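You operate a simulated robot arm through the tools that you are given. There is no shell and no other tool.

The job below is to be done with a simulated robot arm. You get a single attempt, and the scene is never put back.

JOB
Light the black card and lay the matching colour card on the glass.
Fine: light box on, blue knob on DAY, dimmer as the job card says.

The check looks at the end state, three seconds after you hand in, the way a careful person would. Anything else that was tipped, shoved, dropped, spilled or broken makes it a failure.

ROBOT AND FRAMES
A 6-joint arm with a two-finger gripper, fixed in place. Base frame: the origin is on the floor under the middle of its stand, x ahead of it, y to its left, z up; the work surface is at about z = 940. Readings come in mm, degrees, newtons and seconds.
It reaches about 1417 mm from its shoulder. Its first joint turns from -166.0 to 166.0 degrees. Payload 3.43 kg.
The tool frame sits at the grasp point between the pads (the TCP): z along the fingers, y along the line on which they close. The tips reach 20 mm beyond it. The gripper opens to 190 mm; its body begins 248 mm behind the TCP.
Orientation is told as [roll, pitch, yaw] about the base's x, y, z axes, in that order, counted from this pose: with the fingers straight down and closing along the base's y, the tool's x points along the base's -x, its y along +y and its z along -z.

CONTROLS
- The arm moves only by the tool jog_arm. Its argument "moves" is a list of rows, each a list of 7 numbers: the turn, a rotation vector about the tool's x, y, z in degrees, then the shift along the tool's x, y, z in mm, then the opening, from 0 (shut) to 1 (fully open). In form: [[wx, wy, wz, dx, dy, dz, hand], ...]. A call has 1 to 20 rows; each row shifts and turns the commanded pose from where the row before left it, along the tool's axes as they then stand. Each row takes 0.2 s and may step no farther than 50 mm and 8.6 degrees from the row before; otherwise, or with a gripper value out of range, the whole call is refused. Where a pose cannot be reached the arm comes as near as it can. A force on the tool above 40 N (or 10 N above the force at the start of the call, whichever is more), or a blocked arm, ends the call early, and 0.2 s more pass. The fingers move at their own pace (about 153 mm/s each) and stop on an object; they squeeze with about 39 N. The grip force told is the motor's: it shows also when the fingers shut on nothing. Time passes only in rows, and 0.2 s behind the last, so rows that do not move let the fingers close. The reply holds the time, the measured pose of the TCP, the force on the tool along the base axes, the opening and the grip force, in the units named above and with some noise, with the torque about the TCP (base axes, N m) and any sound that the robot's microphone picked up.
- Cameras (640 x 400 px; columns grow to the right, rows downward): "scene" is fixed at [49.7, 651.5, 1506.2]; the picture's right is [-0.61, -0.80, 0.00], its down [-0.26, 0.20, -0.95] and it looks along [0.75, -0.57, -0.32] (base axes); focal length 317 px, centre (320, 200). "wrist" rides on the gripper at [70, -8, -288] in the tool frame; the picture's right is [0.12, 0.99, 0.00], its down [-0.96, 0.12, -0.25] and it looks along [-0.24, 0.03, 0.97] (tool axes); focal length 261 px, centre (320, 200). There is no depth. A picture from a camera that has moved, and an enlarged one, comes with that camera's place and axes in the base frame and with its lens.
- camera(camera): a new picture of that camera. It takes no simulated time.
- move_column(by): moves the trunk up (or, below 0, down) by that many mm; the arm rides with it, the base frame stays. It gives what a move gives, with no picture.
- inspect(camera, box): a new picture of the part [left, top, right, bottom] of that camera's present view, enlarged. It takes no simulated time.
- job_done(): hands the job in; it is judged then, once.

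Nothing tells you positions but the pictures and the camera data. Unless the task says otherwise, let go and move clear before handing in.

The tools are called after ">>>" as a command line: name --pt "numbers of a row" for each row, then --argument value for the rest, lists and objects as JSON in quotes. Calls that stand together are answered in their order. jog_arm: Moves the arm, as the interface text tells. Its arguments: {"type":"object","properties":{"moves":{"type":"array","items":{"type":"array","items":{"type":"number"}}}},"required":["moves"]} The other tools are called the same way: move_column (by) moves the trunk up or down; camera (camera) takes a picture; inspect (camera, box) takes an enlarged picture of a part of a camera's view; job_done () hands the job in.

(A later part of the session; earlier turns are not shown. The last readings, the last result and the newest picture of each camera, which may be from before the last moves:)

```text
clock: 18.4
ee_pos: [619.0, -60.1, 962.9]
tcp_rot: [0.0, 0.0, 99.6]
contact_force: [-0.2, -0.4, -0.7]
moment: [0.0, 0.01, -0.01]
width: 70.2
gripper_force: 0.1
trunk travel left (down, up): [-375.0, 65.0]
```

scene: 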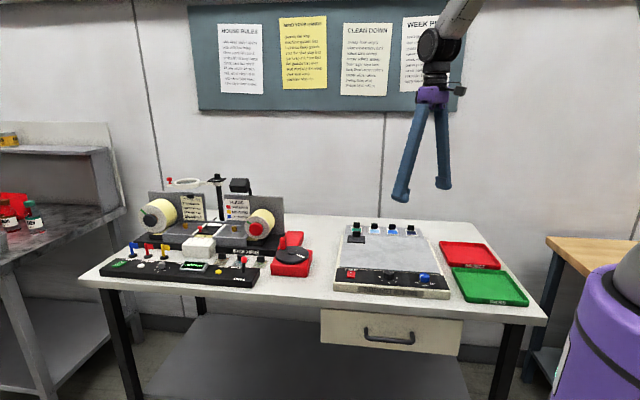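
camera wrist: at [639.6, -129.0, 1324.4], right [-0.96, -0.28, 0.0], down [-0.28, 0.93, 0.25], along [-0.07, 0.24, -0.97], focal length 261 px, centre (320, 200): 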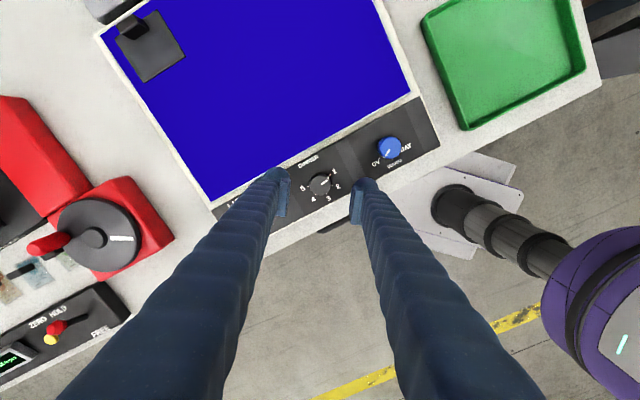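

>>> jog_arm --pt "0 0 0 0 0 1 0.37" --pt "0 0 0 0 0 0 0.37"

>>> jog_arm --pt "0 0 0 0 0 1 0.37" --pt "0 0 0 0 0 0 0.37"

>>> inspect --camera "scene" --box '[365, 240, 425, 290]'

```text
clock: 19.0
ee_pos: [619.0, -58.6, 960.5]
tcp_rot: [-0.1, 0.1, 99.7]
contact_force: [-0.8, 0.3, -0.8]
moment: [-0.03, -0.01, -0.02]
width: 70.2
gripper_force: 0.0
trunk travel left (down, up): [-375.0, 65.0]
```

```text
clock: 19.6
ee_pos: [619.6, -59.7, 958.5]
tcp_rot: [-0.1, 0.0, 99.6]
contact_force: [0.2, 0.8, 0.1]
moment: [-0.01, 0.02, -0.02]
width: 70.0
gripper_force: 0.1
trunk travel left (down, up): [-375.0, 65.0]
```

```text
8.00 times, centred on (395, 265) of scene
camera zoom: at [49.7, 651.5, 1506.2], right [-0.61, -0.8, 0.0], down [-0.26, 0.2, -0.95], along [0.75, -0.57, -0.32], focal length 2536 px, centre (-280, -320)
```

zoom: 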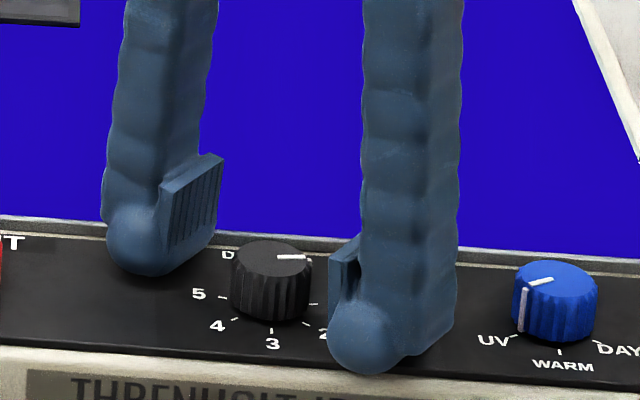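

>>> jog_arm --pt "0 0 0 0 0 1 0.37" --pt "0 0 0 0 0 0 0.37"

>>> jog_arm --pt "0 0 0 0 0 1 0.37" --pt "0 0 0 0 0 0 0.37"

```text
clock: 20.2
ee_pos: [619.5, -60.3, 958.7]
tcp_rot: [-0.1, 0.1, 99.6]
contact_force: [3.8, -0.8, 27.0]
moment: [-0.21, 1.14, 0.02]
width: 70.1
gripper_force: 0.1
trunk travel left (down, up): [-375.0, 65.0]
```

```text
clock: 20.8
ee_pos: [618.1, -60.4, 958.9]
tcp_rot: [-0.1, 0.1, 99.7]
contact_force: [5.8, 0.0, 35.2]
moment: [-0.25, 1.22, 0.01]
width: 70.0
gripper_force: 0.0
trunk travel left (down, up): [-375.0, 65.0]
```

I've felt the panel: contact comes with the TCP at about 958.5, so the panel top is at about 938.5. I'll back off a little and close on the knob.

>>> jog_arm --pt "0 0 0 0 0 -3.2 0.37" --pt "0 0 0 0 0 0 0.37"

>>> jog_arm --pt "0 0 0 0 0 0 0.2" --pt "0 0 0 0 0 0 0.1" --pt "0 0 0 0 0 0 0.05" --pt "0 0 0 0 0 0 0.05"

>>> inspect --camera "scene" --box '[365, 240, 425, 290]'

>>> inspect --camera "wrist" --box '[270, 145, 370, 235]'

```text
clock: 21.4
ee_pos: [618.1, -61.7, 960.3]
tcp_rot: [0.3, 0.0, 99.7]
contact_force: [-0.9, 0.8, 0.5]
moment: [0.06, 0.05, -0.02]
width: 70.1
gripper_force: 0.1
trunk travel left (down, up): [-375.0, 65.0]
```

```text
clock: 22.4
ee_pos: [619.1, -60.3, 962.6]
tcp_rot: [0.0, 0.0, 99.6]
contact_force: [0.7, 1.6, -2.3]
moment: [0.03, 0.01, 0.0]
width: 28.8
gripper_force: 44.8
trunk travel left (down, up): [-375.0, 65.0]
```

```text
8.00 times, centred on (395, 265) of scene
camera zoom: at [49.7, 651.5, 1506.2], right [-0.61, -0.8, 0.0], down [-0.26, 0.2, -0.95], along [0.75, -0.57, -0.32], focal length 2536 px, centre (-280, -320)
```

zoom: 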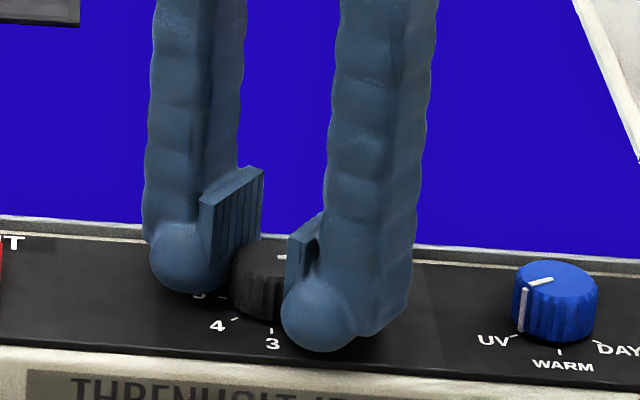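

```text
4.44 times, centred on (320, 190) of wrist
camera zoom: at [639.3, -128.2, 1248.4], right [-0.96, -0.28, 0.0], down [-0.27, 0.93, 0.25], along [-0.07, 0.24, -0.97], focal length 1158 px, centre (320, 244)
```

zoom: 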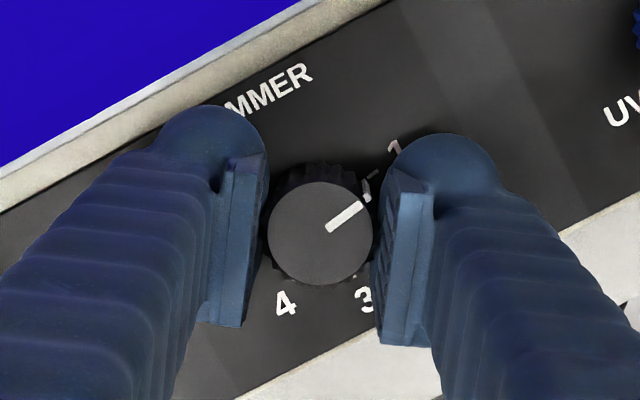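

The gripper holds the dimmer (28.8 mm wide). I'll try a 40° turn clockwise and check that the pointer follows.

>>> jog_arm --pt "0 0 8 0 0 0 0.05" --pt "0 0 8 0 0 0 0.05" --pt "0 0 8 0 0 0 0.05" --pt "0 0 8 0 0 0 0.05" --pt "0 0 8 0 0 0 0.05" --pt "0 0 0 0 0 0 0.05"

>>> inspect --camera "wrist" --box '[270, 145, 370, 235]'

>>> inspect --camera "scene" --box '[365, 240, 425, 290]'

```text
clock: 23.8
ee_pos: [618.8, -59.9, 960.5]
tcp_rot: [-0.1, -0.1, 59.5]
contact_force: [3.6, -3.1, 19.3]
moment: [-0.03, -0.01, -0.05]
width: 28.9
gripper_force: 44.9
trunk travel left (down, up): [-375.0, 65.0]
```

```text
4.44 times, centred on (320, 190) of wrist
camera zoom: at [590.4, -125.1, 1248.2], right [-0.92, 0.4, 0.0], down [0.39, 0.89, 0.25], along [0.1, 0.23, -0.97], focal length 1158 px, centre (320, 244)
```

zoom: 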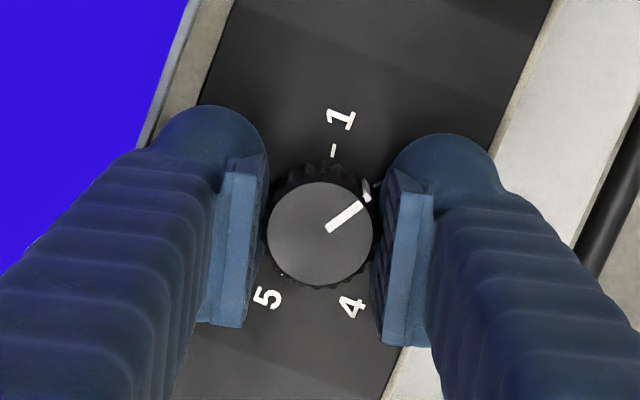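

```text
8.00 times, centred on (395, 265) of scene
camera zoom: at [49.7, 651.5, 1506.2], right [-0.61, -0.8, 0.0], down [-0.26, 0.2, -0.95], along [0.75, -0.57, -0.32], focal length 2536 px, centre (-280, -320)
```

zoom: 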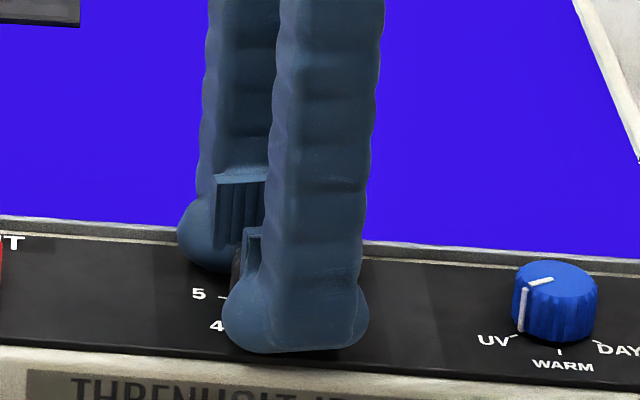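

The pointer follows the gripper and the glass got brighter. I'll ease up slightly to take off the down force and keep turning.

>>> jog_arm --pt "0 0 0 0 0 -0.8 0.05" --pt "0 0 8 0 0 0 0.05" --pt "0 0 8 0 0 0 0.05" --pt "0 0 8 0 0 0 0.05" --pt "0 0 8 0 0 0 0.05" --pt "0 0 8 0 0 0 0.05" --pt "0 0 8 0 0 0 0.05" --pt "0 0 8 0 0 0 0.05" --pt "0 0 8 0 0 0 0.05" --pt "0 0 0 0 0 0 0.05"

>>> inspect --camera "wrist" --box '[270, 145, 370, 235]'

>>> inspect --camera "scene" --box '[365, 240, 425, 290]'

```text
clock: 26.0
ee_pos: [619.6, -61.9, 961.0]
tcp_rot: [0.0, -0.1, -4.5]
contact_force: [4.5, -17.1, 10.0]
moment: [-0.21, -0.2, -0.02]
width: 28.6
gripper_force: 46.0
trunk travel left (down, up): [-375.0, 65.0]
```

```text
4.44 times, centred on (320, 190) of wrist
camera zoom: at [548.4, -63.5, 1248.0], right [-0.04, 1.0, 0.0], down [0.97, 0.04, 0.25], along [0.25, 0.01, -0.97], focal length 1158 px, centre (320, 244)
```

zoom: 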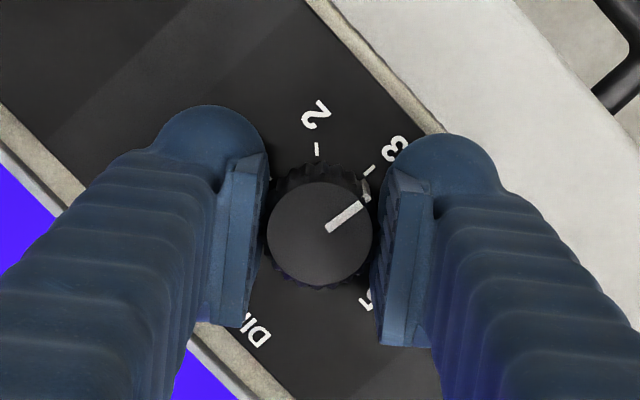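

```text
8.00 times, centred on (395, 265) of scene
camera zoom: at [49.7, 651.5, 1506.2], right [-0.61, -0.8, 0.0], down [-0.26, 0.2, -0.95], along [0.75, -0.57, -0.32], focal length 2536 px, centre (-280, -320)
```

zoom: 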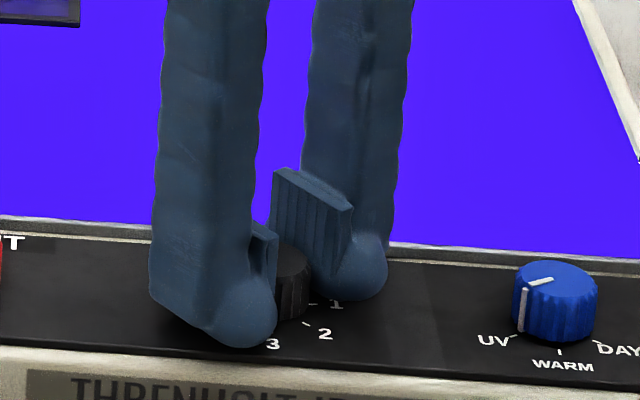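

The pointer is now near 3 and still following. There's a small sideways load, so I'll nudge the tool 1 mm to re-centre and continue toward 5.

>>> jog_arm --pt "0 0 0 0 -1.0 0 0.05" --pt "0 0 8 0 0 0 0.05" --pt "0 0 8 0 0 0 0.05" --pt "0 0 8 0 0 0 0.05" --pt "0 0 8 0 0 0 0.05" --pt "0 0 8 0 0 0 0.05" --pt "0 0 8 0 0 0 0.05" --pt "0 0 0 0 0 0 0.05"

>>> inspect --camera "wrist" --box '[270, 145, 370, 235]'

```text
clock: 27.8
ee_pos: [619.4, -59.4, 961.2]
tcp_rot: [0.0, -0.1, -52.4]
contact_force: [7.9, 10.2, 5.9]
moment: [0.12, -0.11, 0.01]
width: 29.0
gripper_force: 45.1
trunk travel left (down, up): [-375.0, 65.0]
```

```text
4.44 times, centred on (320, 190) of wrist
camera zoom: at [569.7, -9.8, 1248.0], right [0.71, 0.7, 0.0], down [0.68, -0.69, 0.25], along [0.17, -0.18, -0.97], focal length 1158 px, centre (320, 244)
```

zoom: 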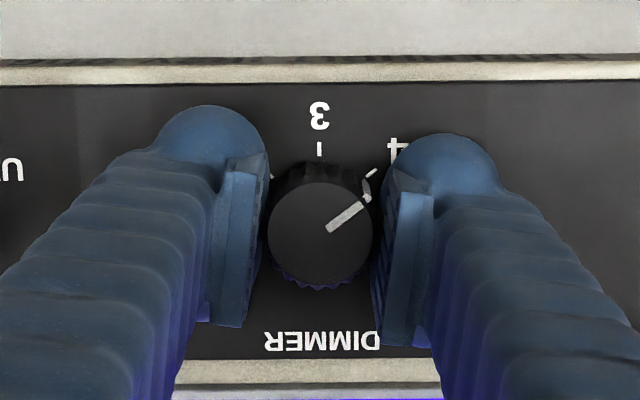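

The pointer is now near 4. Another 48° will bring it to 5.

>>> jog_arm --pt "0 0 0 0 0.6 0 0.05" --pt "0 0 8 0 0 0 0.05" --pt "0 0 8 0 0 0 0.05" --pt "0 0 8 0 0 0 0.05" --pt "0 0 8 0 0 0 0.05" --pt "0 0 8 0 0 0 0.05" --pt "0 0 8 0 0 0 0.05" --pt "0 0 0 0 0 0 0.05"

>>> inspect --camera "wrist" --box '[270, 145, 370, 235]'

>>> inspect --camera "scene" --box '[325, 210, 455, 300]'

```text
clock: 29.6
ee_pos: [618.6, -59.5, 960.7]
tcp_rot: [0.0, 0.0, -100.5]
contact_force: [-4.4, 7.1, -7.5]
moment: [0.04, 0.06, 0.42]
width: 28.7
gripper_force: 45.1
trunk travel left (down, up): [-375.0, 65.0]
```

```text
4.44 times, centred on (320, 190) of wrist
camera zoom: at [624.1, 10.1, 1248.1], right [1.0, -0.06, 0.0], down [-0.06, -0.97, 0.25], along [-0.02, -0.25, -0.97], focal length 1158 px, centre (320, 244)
```

zoom: 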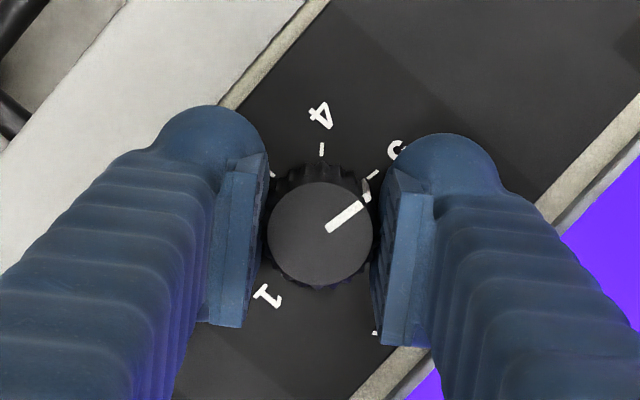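

```text
4.44 times, centred on (390, 255) of scene
camera zoom: at [49.7, 651.5, 1506.2], right [-0.61, -0.8, 0.0], down [-0.26, 0.2, -0.95], along [0.75, -0.57, -0.32], focal length 1409 px, centre (9, -44)
```

zoom: 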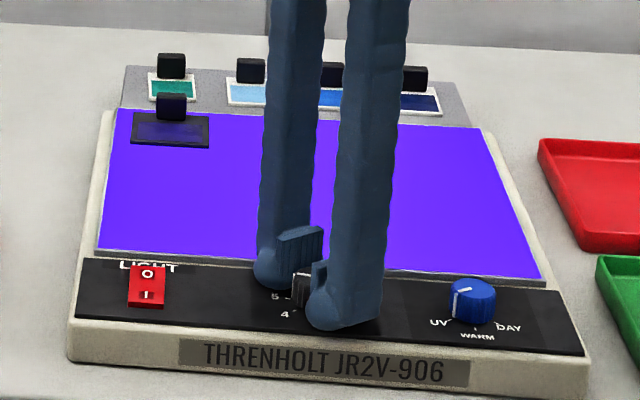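

The pointer is aligned with tick 5. I'll let go, rise straight up and verify.

>>> jog_arm --pt "0 0 0 0 0 0 0.25" --pt "0 0 0 0 0 0 0.37" --pt "0 0 0 0 0 0 0.37" --pt "0 0 0 0 0 -25 0.37" --pt "0 0 0 0 0 -45 0.37" --pt "0 0 0 0 0 0 0.37"

>>> inspect --camera "wrist" --box '[270, 135, 370, 235]'

>>> inspect --camera "scene" --box '[370, 255, 440, 295]'

```text
clock: 31.0
ee_pos: [620.5, -59.3, 1030.6]
tcp_rot: [0.0, -0.1, -100.4]
contact_force: [0.6, -0.2, 0.3]
moment: [0.04, 0.06, 0.01]
width: 70.5
gripper_force: 0.1
trunk travel left (down, up): [-375.0, 65.0]
```

```text
4.00 times, centred on (320, 185) of wrist
camera zoom: at [626.0, 10.9, 1317.5], right [1.0, -0.06, 0.0], down [-0.06, -0.97, 0.25], along [-0.01, -0.25, -0.97], focal length 1043 px, centre (320, 260)
```

zoom: 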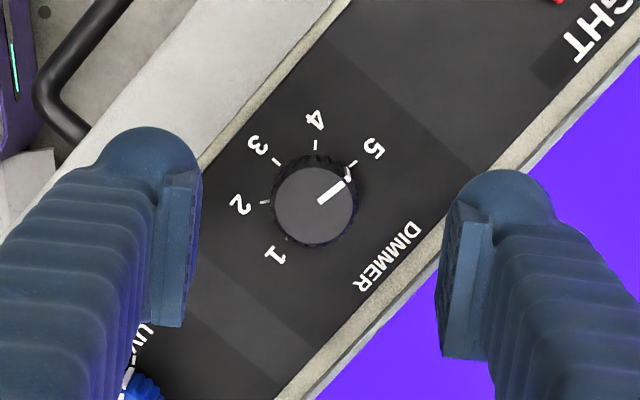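

```text
9.14 times, centred on (405, 275) of scene
camera zoom: at [49.7, 651.5, 1506.2], right [-0.61, -0.8, 0.0], down [-0.26, 0.2, -0.95], along [0.75, -0.57, -0.32], focal length 2898 px, centre (-457, -486)
```

zoom: 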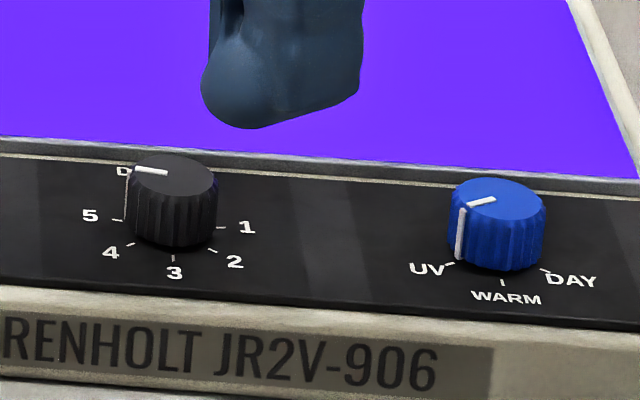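

The dimmer's pointer is on 5. Next is the blue knob near (541, -138); I'll move above it and set the wrist for a 120° counter-clockwise turn.

>>> jog_arm --pt "0 0 0 -30.7 -21.1 0 0.32" --pt "0 0 0 -30.7 -21.1 0 0.32" --pt "0 0 0 -30.7 -21.1 0 0.32" --pt "0 0 -7.6 0 0 0 0.32" --pt "0 0 -7.6 0 0 0 0.32" --pt "0 0 -7.6 0 0 0 0.32" --pt "0 0 -7.6 0 0 0 0.32" --pt "0 0 0 0 0 0 0.32"

>>> inspect --camera "wrist" --box '[260, 135, 380, 235]'

>>> inspect --camera "scene" --box '[385, 235, 455, 295]'

```text
clock: 32.8
ee_pos: [540.4, -141.8, 1031.4]
tcp_rot: [0.1, 0.0, -69.9]
contact_force: [-0.3, -0.6, 0.4]
moment: [0.03, -0.01, -0.01]
width: 60.7
gripper_force: 0.1
trunk travel left (down, up): [-375.0, 65.0]
```

```text
4.00 times, centred on (320, 185) of wrist
camera zoom: at [508.4, -78.2, 1318.6], right [0.89, 0.45, 0.0], down [0.44, -0.86, 0.25], along [0.11, -0.22, -0.97], focal length 1043 px, centre (320, 260)
```

zoom: 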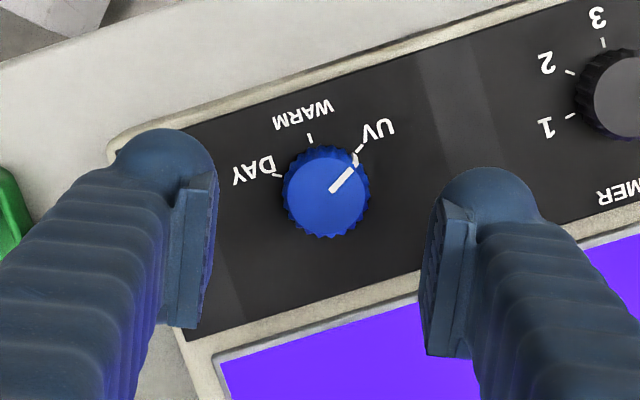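

```text
6.67 times, centred on (420, 265) of scene
camera zoom: at [49.7, 651.5, 1506.2], right [-0.61, -0.8, 0.0], down [-0.26, 0.2, -0.95], along [0.75, -0.57, -0.32], focal length 2113 px, centre (-347, -233)
```

zoom: 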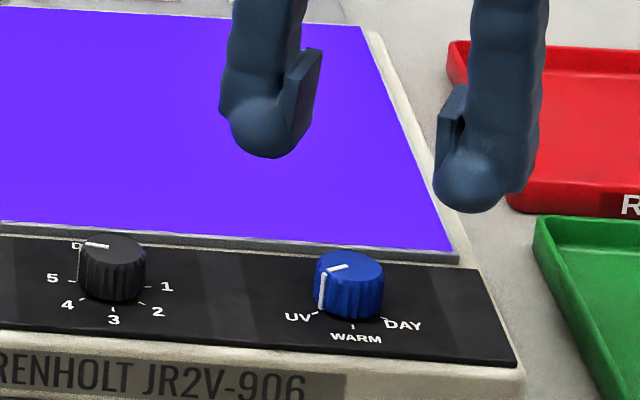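

The blue knob is 3 mm off the tool axis; I'll correct that and descend around it.

>>> jog_arm --pt "0 0 0 3.0 2.4 30 0.32" --pt "0 0 0 0 0 30 0.32" --pt "0 0 0 0 0 6 0.32" --pt "0 0 0 0 0 0 0.32"

>>> inspect --camera "wrist" --box '[260, 135, 380, 235]'

>>> inspect --camera "scene" --box '[385, 235, 455, 295]'

```text
clock: 33.8
ee_pos: [542.8, -135.9, 965.5]
tcp_rot: [0.1, 0.0, -70.0]
contact_force: [-0.6, -0.2, 0.7]
moment: [0.02, 0.0, 0.0]
width: 60.5
gripper_force: 0.1
trunk travel left (down, up): [-375.0, 65.0]
```

```text
4.00 times, centred on (320, 185) of wrist
camera zoom: at [510.5, -73.2, 1252.5], right [0.89, 0.45, 0.0], down [0.44, -0.86, 0.25], along [0.11, -0.22, -0.97], focal length 1043 px, centre (320, 260)
```

zoom: 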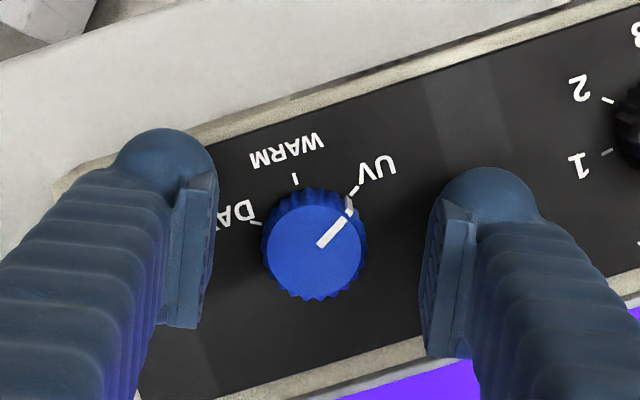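

```text
6.67 times, centred on (420, 265) of scene
camera zoom: at [49.7, 651.5, 1506.2], right [-0.61, -0.8, 0.0], down [-0.26, 0.2, -0.95], along [0.75, -0.57, -0.32], focal length 2113 px, centre (-347, -233)
```

zoom: 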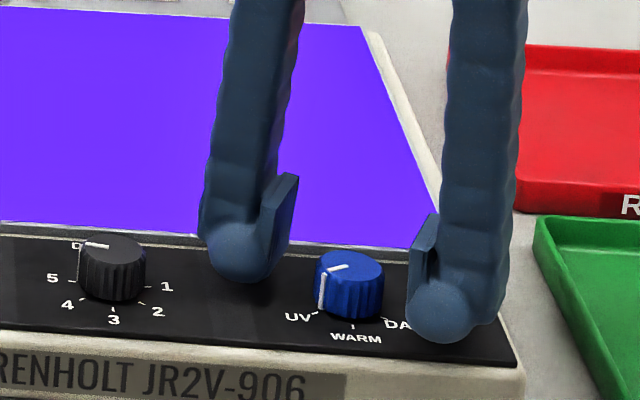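

The knob is centred well enough between the fingers; a small correction, then down 3.5 mm and close.

>>> jog_arm --pt "0 0 0 -1.2 -0.5 2 0.32" --pt "0 0 0 0 0 1.6 0.32" --pt "0 0 0 0 0 0 0.32"

>>> jog_arm --pt "0 0 0 0 0 0 0.2" --pt "0 0 0 0 0 0 0.1" --pt "0 0 0 0 0 0 0.05" --pt "0 0 0 0 0 0 0.05"

>>> inspect --camera "wrist" --box '[260, 135, 380, 235]'

```text
clock: 34.6
ee_pos: [542.3, -137.3, 962.7]
tcp_rot: [0.1, 0.0, -70.0]
contact_force: [0.2, -0.3, 0.3]
moment: [-0.01, -0.01, -0.02]
width: 61.1
gripper_force: 0.1
trunk travel left (down, up): [-375.0, 65.0]
```

```text
clock: 35.6
ee_pos: [542.0, -138.2, 961.9]
tcp_rot: [0.0, 0.0, -70.0]
contact_force: [-9.1, -2.0, -6.0]
moment: [0.05, 0.08, -0.01]
width: 28.3
gripper_force: 45.3
trunk travel left (down, up): [-375.0, 65.0]
```

```text
4.00 times, centred on (320, 185) of wrist
camera zoom: at [509.5, -74.4, 1248.9], right [0.89, 0.45, 0.0], down [0.44, -0.86, 0.25], along [0.11, -0.22, -0.97], focal length 1043 px, centre (320, 260)
```

zoom: 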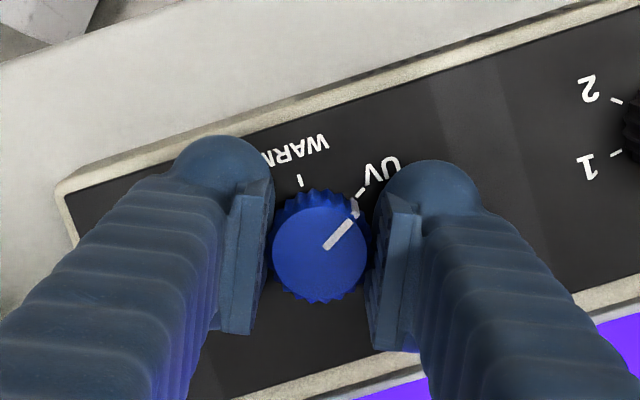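

The blue knob is gripped (28.3 mm). I'll turn it counter-clockwise in stages, watching the pointer.

>>> jog_arm --pt "0 0 0 0 -0.5 0 0.05" --pt "0 0 -8 0 0 0 0.05" --pt "0 0 -8 0 0 0 0.05" --pt "0 0 -8 0 0 0 0.05" --pt "0 0 -8 0 0 0 0.05" --pt "0 0 -8 0 0 0 0.05" --pt "0 0 -8 0 0 0 0.05" --pt "0 0 -8 0 0 0 0.05" --pt "0 0 0 0 0 0 0.05"

>>> inspect --camera "wrist" --box '[260, 135, 380, 235]'

>>> inspect --camera "scene" --box '[325, 210, 455, 300]'

```text
clock: 37.6
ee_pos: [539.2, -136.9, 961.7]
tcp_rot: [0.1, -0.1, -13.9]
contact_force: [-18.7, -13.7, -17.2]
moment: [-0.18, 0.03, 0.02]
width: 28.6
gripper_force: 44.8
trunk travel left (down, up): [-375.0, 65.0]
```

```text
4.00 times, centred on (320, 185) of wrist
camera zoom: at [470.5, -129.5, 1248.8], right [0.12, 0.99, 0.0], down [0.96, -0.12, 0.25], along [0.25, -0.03, -0.97], focal length 1043 px, centre (320, 260)
```

zoom: 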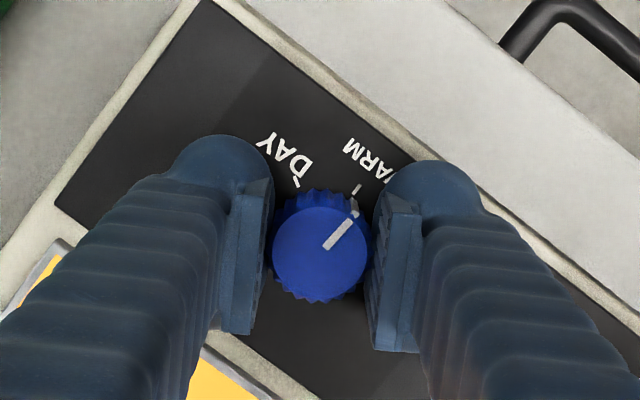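

```text
4.44 times, centred on (390, 255) of scene
camera zoom: at [49.7, 651.5, 1506.2], right [-0.61, -0.8, 0.0], down [-0.26, 0.2, -0.95], along [0.75, -0.57, -0.32], focal length 1409 px, centre (9, -44)
```

zoom: 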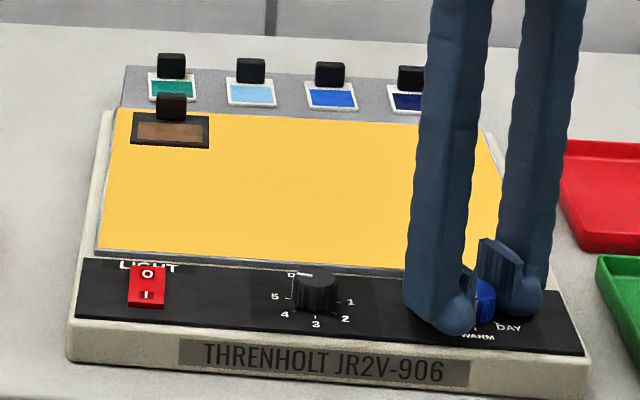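

WARM is lit now (yellow). I'll re-centre by about 1 mm and continue the remaining 64° to DAY.

>>> jog_arm --pt "0 0 0 0.8 -1.0 0.3 0.05" --pt "0 0 -8 0 0 0 0.05" --pt "0 0 -8 0 0 0 0.05" --pt "0 0 -8 0 0 0 0.05" --pt "0 0 -8 0 0 0 0.05" --pt "0 0 0 0 0 0 0.05"

>>> jog_arm --pt "0 0 -8 0 0 0 0.05" --pt "0 0 -8 0 0 0 0.05" --pt "0 0 -8 0 0 0 0.05" --pt "0 0 -8 0 0 0 0.05" --pt "0 0 0 0 0 0 0.05"

>>> inspect --camera "wrist" --box '[260, 135, 380, 235]'

>>> inspect --camera "scene" --box '[325, 210, 455, 300]'

```text
clock: 39.0
ee_pos: [540.9, -138.6, 962.5]
tcp_rot: [0.0, -0.1, 18.1]
contact_force: [-9.1, 4.5, 0.1]
moment: [0.08, -0.01, 0.02]
width: 28.4
gripper_force: 45.1
trunk travel left (down, up): [-375.0, 65.0]
```

```text
clock: 40.2
ee_pos: [540.1, -138.4, 962.1]
tcp_rot: [0.0, 0.0, 50.1]
contact_force: [-4.1, 2.3, -7.8]
moment: [0.03, -0.05, -0.29]
width: 28.5
gripper_force: 44.8
trunk travel left (down, up): [-375.0, 65.0]
```

```text
4.00 times, centred on (320, 185) of wrist
camera zoom: at [502.3, -198.1, 1248.9], right [-0.84, 0.55, 0.0], down [0.53, 0.81, 0.25], along [0.14, 0.21, -0.97], focal length 1043 px, centre (320, 260)
```

zoom: 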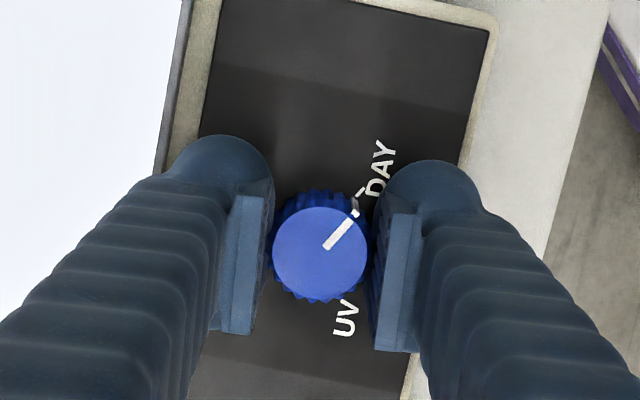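

```text
4.44 times, centred on (390, 255) of scene
camera zoom: at [49.7, 651.5, 1506.2], right [-0.61, -0.8, 0.0], down [-0.26, 0.2, -0.95], along [0.75, -0.57, -0.32], focal length 1409 px, centre (9, -44)
```

zoom: 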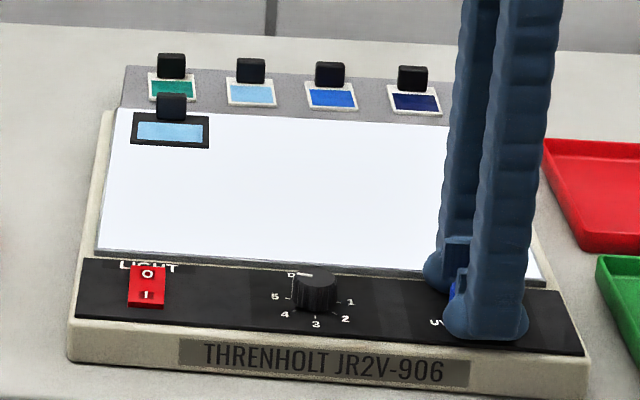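

On DAY the glass is white and the black card shows light blue, so the light-blue card looks like the match. I'll release with a small opening, rise and check the pointer.

>>> jog_arm --pt "0 0 0 0 0 0 0.175" --pt "0 0 0 0 0 0 0.175" --pt "0 0 0 0 0 -10 0.175" --pt "0 0 0 0 0 -15 0.3" --pt "0 0 0 0 0 -45 0.37" --pt "0 0 0 0 0 -45 0.37" --pt "0 0 0 0 0 0 0.37"

>>> inspect --camera "scene" --box '[370, 255, 440, 295]'

>>> inspect --camera "scene" --box '[340, 215, 440, 260]'

>>> camera --camera "wrist"

```text
clock: 41.8
ee_pos: [542.5, -140.5, 1077.5]
tcp_rot: [-0.1, 0.0, 50.0]
contact_force: [-0.6, 0.7, 0.0]
moment: [0.0, -0.02, -0.01]
width: 70.1
gripper_force: 0.1
trunk travel left (down, up): [-375.0, 65.0]
```

```text
9.14 times, centred on (405, 275) of scene
camera zoom: at [49.7, 651.5, 1506.2], right [-0.61, -0.8, 0.0], down [-0.26, 0.2, -0.95], along [0.75, -0.57, -0.32], focal length 2898 px, centre (-457, -486)
```

zoom: 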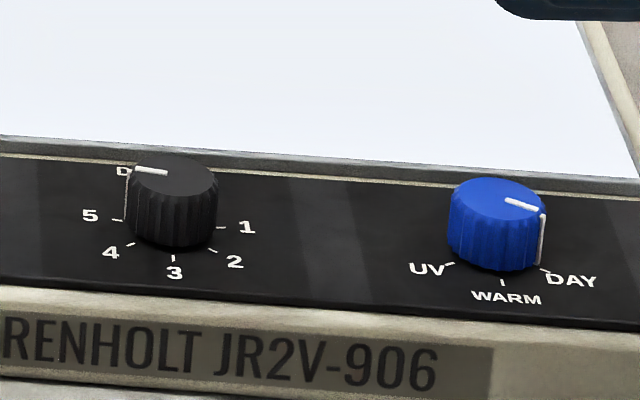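

```text
6.40 times, centred on (390, 238) of scene
camera zoom: at [49.7, 651.5, 1506.2], right [-0.61, -0.8, 0.0], down [-0.26, 0.2, -0.95], along [0.75, -0.57, -0.32], focal length 2029 px, centre (-128, -40)
```

zoom: 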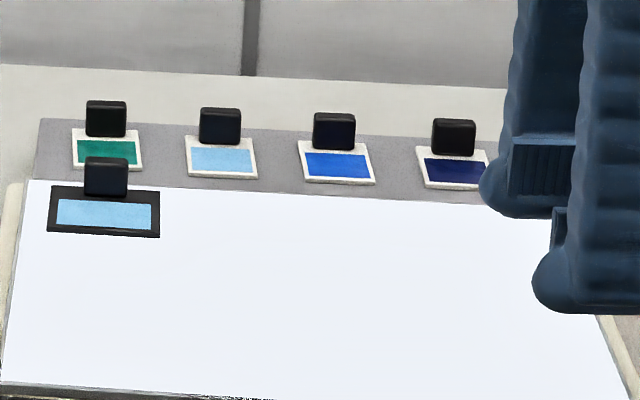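

```text
taken
camera wrist: at [504.3, -199.8, 1363.7], right [-0.84, 0.55, 0.0], down [0.53, 0.81, 0.25], along [0.14, 0.21, -0.97], focal length 261 px, centre (320, 200)
```

wrist: 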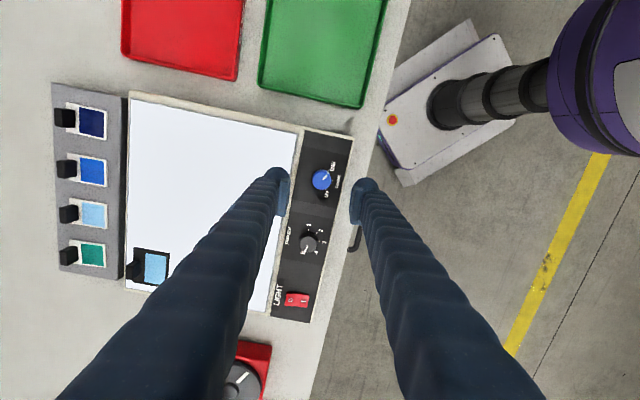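

The dimmer is at 5 and the knob on DAY. The lit black card shows light blue, matching the second card from the left. I'll move above that card with the wrist lined up with the box.

>>> jog_arm --pt "0 0 7.92 0 0 0 0.37" --pt "0 0 7.92 0 0 0 0.37" --pt "0 0 7.92 0 0 0 0.37" --pt "0 0 7.92 0 0 0 0.37" --pt "0 0 7.92 0 0 0 0.37" --pt "0 0 7.92 0 0 0 0.37" --pt "0 0 7.92 0 0 0 0.37" --pt "0 0 7.92 0 0 0 0.37" --pt "0 0 7.92 0 0 0 0.37" --pt "0 0 7.92 0 0 0 0.37" --pt "0 0 7.92 0 0 0 0.37" --pt "0 0 7.92 0 0 0 0.37"

>>> jog_arm --pt "0 0 0 -42.9 15.5 0 0.37" --pt "0 0 0 -42.9 15.5 0 0.37" --pt "0 0 0 -42.9 15.5 0 0.37" --pt "0 0 0 -42.9 15.5 0 0.37" --pt "0 0 0 -42.9 15.5 0 0.37" --pt "0 0 0 -42.9 15.5 0 0.37" --pt "0 0 0 -42.9 15.5 0 0.37" --pt "0 0 0 -42.9 15.5 0 0.37" --pt "0 0 0 -42.9 15.5 0 0.37" --pt "0 0 0 0 0 0 0.37"

>>> camera --camera "wrist"

>>> inspect --camera "wrist" --box '[230, 110, 410, 240]'

>>> inspect --camera "scene" --box '[330, 190, 440, 260]'

```text
clock: 44.4
ee_pos: [539.8, -137.8, 1077.3]
tcp_rot: [0.1, -0.1, -45.1]
contact_force: [-0.1, -1.3, 0.1]
moment: [0.01, 0.01, 0.01]
width: 70.0
gripper_force: 0.1
trunk travel left (down, up): [-375.0, 65.0]
```

```text
clock: 46.6
ee_pos: [912.2, -312.8, 1079.2]
tcp_rot: [0.1, -0.1, -45.1]
contact_force: [-0.1, -0.1, 1.0]
moment: [0.01, -0.08, 0.01]
width: 70.5
gripper_force: 0.0
trunk travel left (down, up): [-375.0, 65.0]
```

```text
taken
camera wrist: at [856.7, -268.4, 1366.6], right [0.62, 0.79, 0.0], down [0.76, -0.6, 0.25], along [0.2, -0.15, -0.97], focal length 261 px, centre (320, 200)
```

wrist: 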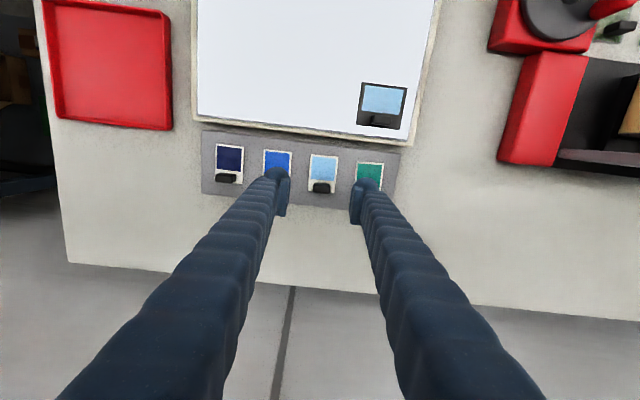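

```text
3.08 times, centred on (320, 175) of wrist
camera zoom: at [856.7, -268.4, 1366.6], right [0.62, 0.79, 0.0], down [0.76, -0.6, 0.25], along [0.2, -0.15, -0.97], focal length 802 px, centre (320, 277)
```

zoom: 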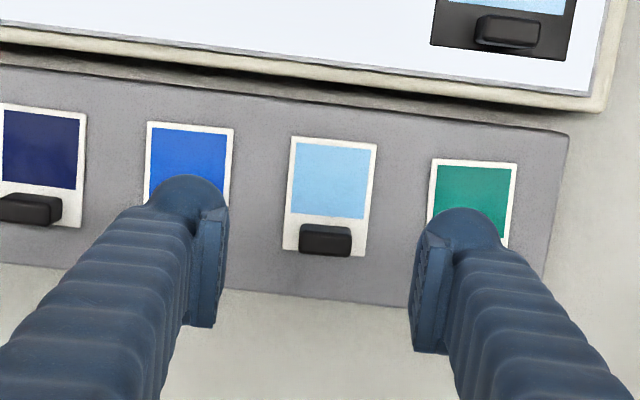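

```text
5.71 times, centred on (385, 225) of scene
camera zoom: at [49.7, 651.5, 1506.2], right [-0.61, -0.8, 0.0], down [-0.26, 0.2, -0.95], along [0.75, -0.57, -0.32], focal length 1811 px, centre (-51, 57)
```

zoom: 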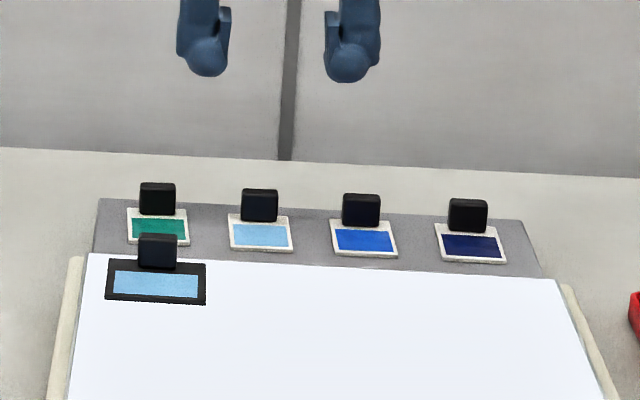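

The light-blue card's black handle is about 27 mm wide and thin front-to-back. I'll zoom in to measure it.

>>> inspect --camera "wrist" --box '[300, 145, 350, 200]'

>>> inspect --camera "scene" --box '[365, 218, 410, 248]'

```text
7.27 times, centred on (325, 172) of wrist
camera zoom: at [856.7, -268.4, 1366.6], right [0.62, 0.79, 0.0], down [0.76, -0.6, 0.25], along [0.2, -0.15, -0.97], focal length 1896 px, centre (284, 400)
```

zoom: 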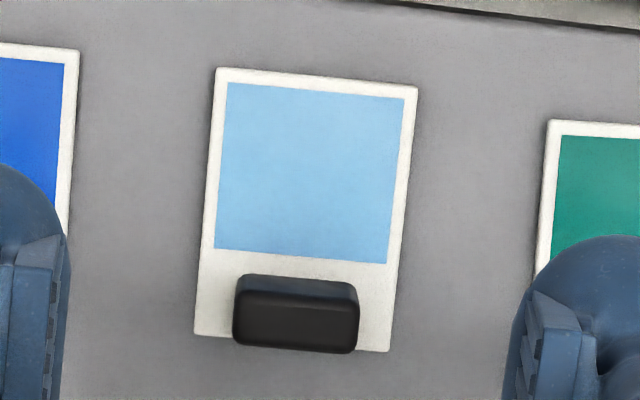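

```text
13.33 times, centred on (388, 233) of scene
camera zoom: at [49.7, 651.5, 1506.2], right [-0.61, -0.8, 0.0], down [-0.26, 0.2, -0.95], along [0.75, -0.57, -0.32], focal length 4226 px, centre (-580, -240)
```

zoom: 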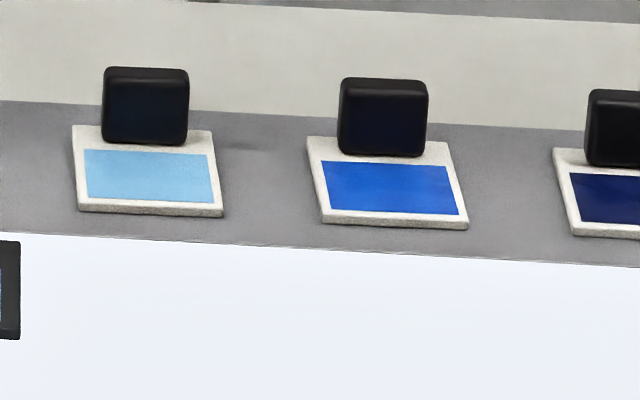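

The handle is about 28 mm wide, 12 mm thick and 23 mm tall, with its top centre near (926.5, -319, 958). I'll grip it front-to-back so the neighbouring cards stay clear, so I'll rotate the wrist 90° and centre over it.

>>> jog_arm --pt "0 0 -8.236 0 0 0 0.22" --pt "0 0 -8.236 0 0 0 0.22" --pt "0 0 -8.236 0 0 0 0.22" --pt "0 0 -8.236 0 0 0 0.22" --pt "0 0 -8.236 0 0 0 0.22" --pt "0 0 -8.236 0 0 0 0.22" --pt "0 0 -8.236 0 0 0 0.22" --pt "0 0 -8.236 0 0 0 0.22" --pt "0 0 -8.236 0 0 0 0.22" --pt "0 0 -8.236 0 0 0 0.22" --pt "0 0 -8.236 0 0 0 0.22" --pt "0 0 0 -5.4 -14.8 0 0.22" --pt "0 0 0 0 0 30 0.22" --pt "0 0 0 0 0 0 0.22"

>>> camera --camera "wrist"

>>> inspect --camera "wrist" --box '[270, 140, 370, 230]'

>>> inspect --camera "scene" --box '[340, 195, 430, 255]'

```text
clock: 49.6
ee_pos: [924.8, -319.0, 1046.2]
tcp_rot: [0.0, -0.1, 45.6]
contact_force: [-0.2, 0.4, -1.4]
moment: [0.02, 0.02, 0.01]
width: 41.8
gripper_force: 0.0
trunk travel left (down, up): [-375.0, 65.0]
```

```text
taken
camera wrist: at [882.7, -374.8, 1332.7], right [-0.79, 0.61, 0.0], down [0.59, 0.77, 0.25], along [0.15, 0.2, -0.97], focal length 261 px, centre (320, 200)
```

wrist: 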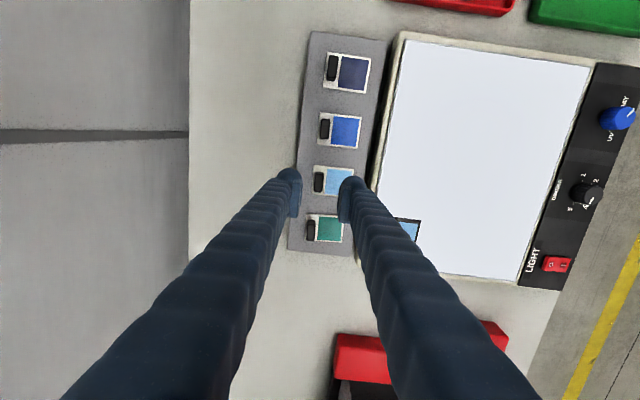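

```text
4.44 times, centred on (320, 185) of wrist
camera zoom: at [882.7, -374.8, 1332.7], right [-0.79, 0.61, 0.0], down [0.59, 0.77, 0.25], along [0.15, 0.2, -0.97], focal length 1158 px, centre (320, 267)
```

zoom: 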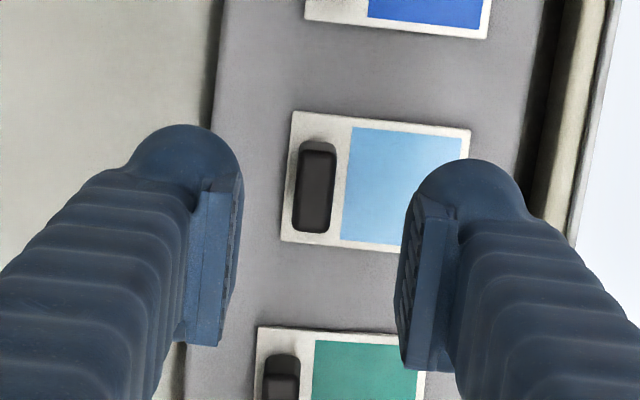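

```text
6.67 times, centred on (385, 225) of scene
camera zoom: at [49.7, 651.5, 1506.2], right [-0.61, -0.8, 0.0], down [-0.26, 0.2, -0.95], along [0.75, -0.57, -0.32], focal length 2113 px, centre (-113, 33)
```

zoom: 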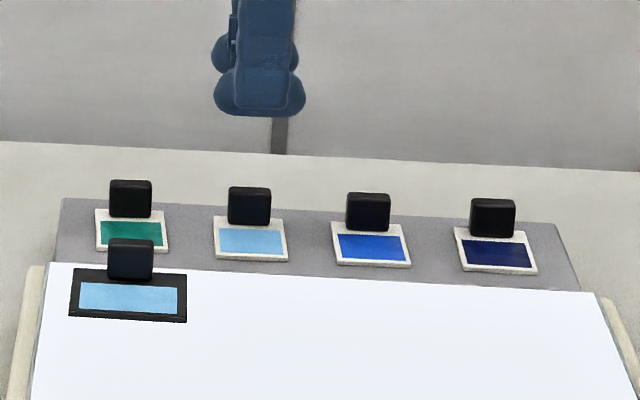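

The handle is centred to about 1 mm and aligned with the pads. I'll descend to just above the card and check.

>>> jog_arm --pt "0 0 0 0.9 -1.0 40 0.22" --pt "0 0 0 0 0 40 0.22" --pt "0 0 0 0 0 0 0.22"

>>> inspect --camera "wrist" --box '[270, 140, 370, 230]'

>>> inspect --camera "scene" --box '[350, 205, 410, 255]'

```text
clock: 50.4
ee_pos: [928.1, -319.4, 966.4]
tcp_rot: [-0.1, -0.1, 45.7]
contact_force: [-0.1, 0.5, 1.2]
moment: [0.04, -0.01, 0.03]
width: 41.9
gripper_force: 0.0
trunk travel left (down, up): [-375.0, 65.0]
```

```text
4.44 times, centred on (320, 185) of wrist
camera zoom: at [885.3, -376.4, 1252.9], right [-0.79, 0.61, 0.0], down [0.59, 0.77, 0.25], along [0.15, 0.2, -0.97], focal length 1158 px, centre (320, 267)
```

zoom: 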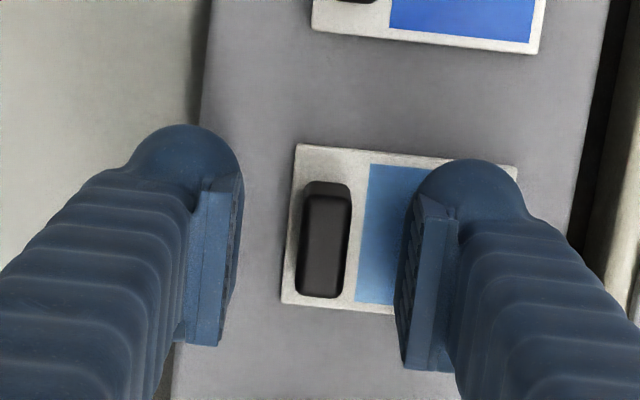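

```text
8.00 times, centred on (380, 230) of scene
camera zoom: at [49.7, 651.5, 1506.2], right [-0.61, -0.8, 0.0], down [-0.26, 0.2, -0.95], along [0.75, -0.57, -0.32], focal length 2536 px, centre (-160, -40)
```

zoom: 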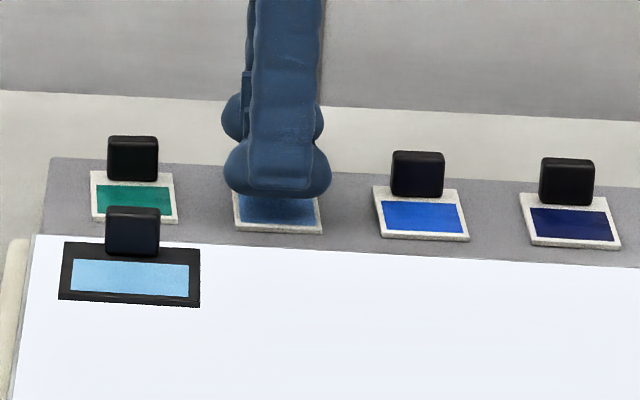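

Everything is lined up; the neighbouring cards are clear. I'll lower the last millimetres in small steps.

>>> jog_arm --pt "0 0 0 1.0 1.2 2 0.22" --pt "0 0 0 0 0 2 0.22" --pt "0 0 0 0 0 1.5 0.22" --pt "0 0 0 0 0 0 0.22"

>>> jog_arm --pt "0 0 0 0 0 1 0.22" --pt "0 0 0 0 0 0 0.22"

>>> inspect --camera "scene" --box '[365, 220, 395, 245]'

```text
clock: 51.4
ee_pos: [924.4, -319.7, 961.1]
tcp_rot: [0.0, 0.0, 45.6]
contact_force: [0.2, -0.2, -0.1]
moment: [-0.01, 0.01, 0.01]
width: 41.7
gripper_force: 0.0
trunk travel left (down, up): [-375.0, 65.0]
```

```text
clock: 52.0
ee_pos: [924.4, -319.2, 960.3]
tcp_rot: [0.0, -0.1, 45.7]
contact_force: [-0.3, 1.2, 1.0]
moment: [-0.03, 0.02, -0.02]
width: 41.7
gripper_force: 0.1
trunk travel left (down, up): [-375.0, 65.0]
```

```text
16.00 times, centred on (380, 232) of scene
camera zoom: at [49.7, 651.5, 1506.2], right [-0.61, -0.8, 0.0], down [-0.26, 0.2, -0.95], along [0.75, -0.57, -0.32], focal length 5072 px, centre (-640, -320)
```

zoom: 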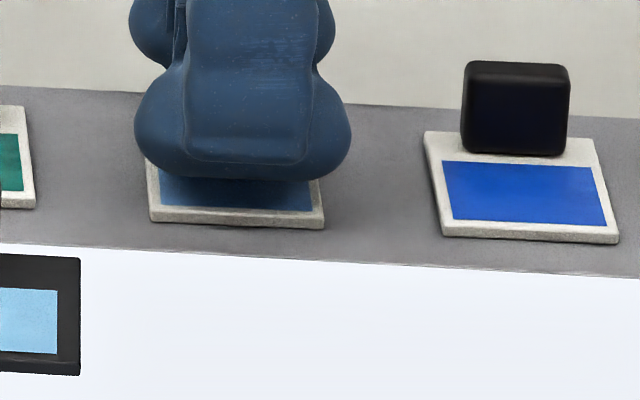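

>>> jog_arm --pt "0 0 0 0 0 1 0.22" --pt "0 0 0 0 0 0 0.22"

>>> jog_arm --pt "0 0 0 0 0 1 0.22" --pt "0 0 0 0 0 0 0.22"

>>> jog_arm --pt "0 0 0 0 0 1 0.22" --pt "0 0 0 0 0 0 0.22"

>>> inspect --camera "scene" --box '[365, 220, 395, 245]'

```text
clock: 52.6
ee_pos: [924.6, -320.6, 959.0]
tcp_rot: [0.0, 0.0, 45.6]
contact_force: [0.5, -0.6, 1.0]
moment: [0.02, -0.01, 0.01]
width: 41.8
gripper_force: 0.1
trunk travel left (down, up): [-375.0, 65.0]
```

```text
clock: 53.2
ee_pos: [925.5, -319.9, 957.4]
tcp_rot: [-0.1, 0.0, 45.6]
contact_force: [-0.1, 0.6, -0.2]
moment: [0.0, 0.01, -0.02]
width: 42.0
gripper_force: 0.1
trunk travel left (down, up): [-375.0, 65.0]
```

```text
clock: 53.8
ee_pos: [925.2, -320.2, 957.3]
tcp_rot: [0.0, -0.1, 45.6]
contact_force: [0.0, 0.7, -0.3]
moment: [0.0, -0.04, -0.01]
width: 41.9
gripper_force: 0.1
trunk travel left (down, up): [-375.0, 65.0]
```

```text
16.00 times, centred on (380, 232) of scene
camera zoom: at [49.7, 651.5, 1506.2], right [-0.61, -0.8, 0.0], down [-0.26, 0.2, -0.95], along [0.75, -0.57, -0.32], focal length 5072 px, centre (-640, -320)
```

zoom: 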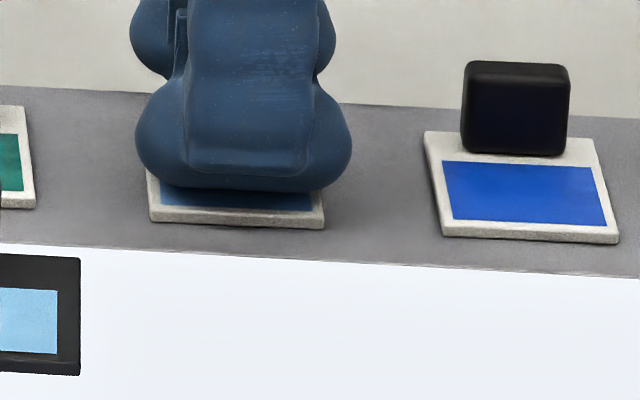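

>>> jog_arm --pt "0 0 0 0 0 1 0.22" --pt "0 0 0 0 0 0 0.22"

>>> jog_arm --pt "0 0 0 0 0 1 0.22" --pt "0 0 0 0 0 0 0.22"

```text
clock: 54.4
ee_pos: [925.4, -320.2, 956.8]
tcp_rot: [0.0, 0.0, 45.6]
contact_force: [-0.5, 0.8, 0.7]
moment: [0.04, -0.02, -0.01]
width: 41.6
gripper_force: 0.1
trunk travel left (down, up): [-375.0, 65.0]
```

```text
clock: 55.0
ee_pos: [924.7, -320.9, 956.7]
tcp_rot: [0.0, 0.0, 45.6]
contact_force: [0.2, -1.0, 4.3]
moment: [0.08, 0.11, -0.04]
width: 41.2
gripper_force: 0.1
trunk travel left (down, up): [-375.0, 65.0]
```

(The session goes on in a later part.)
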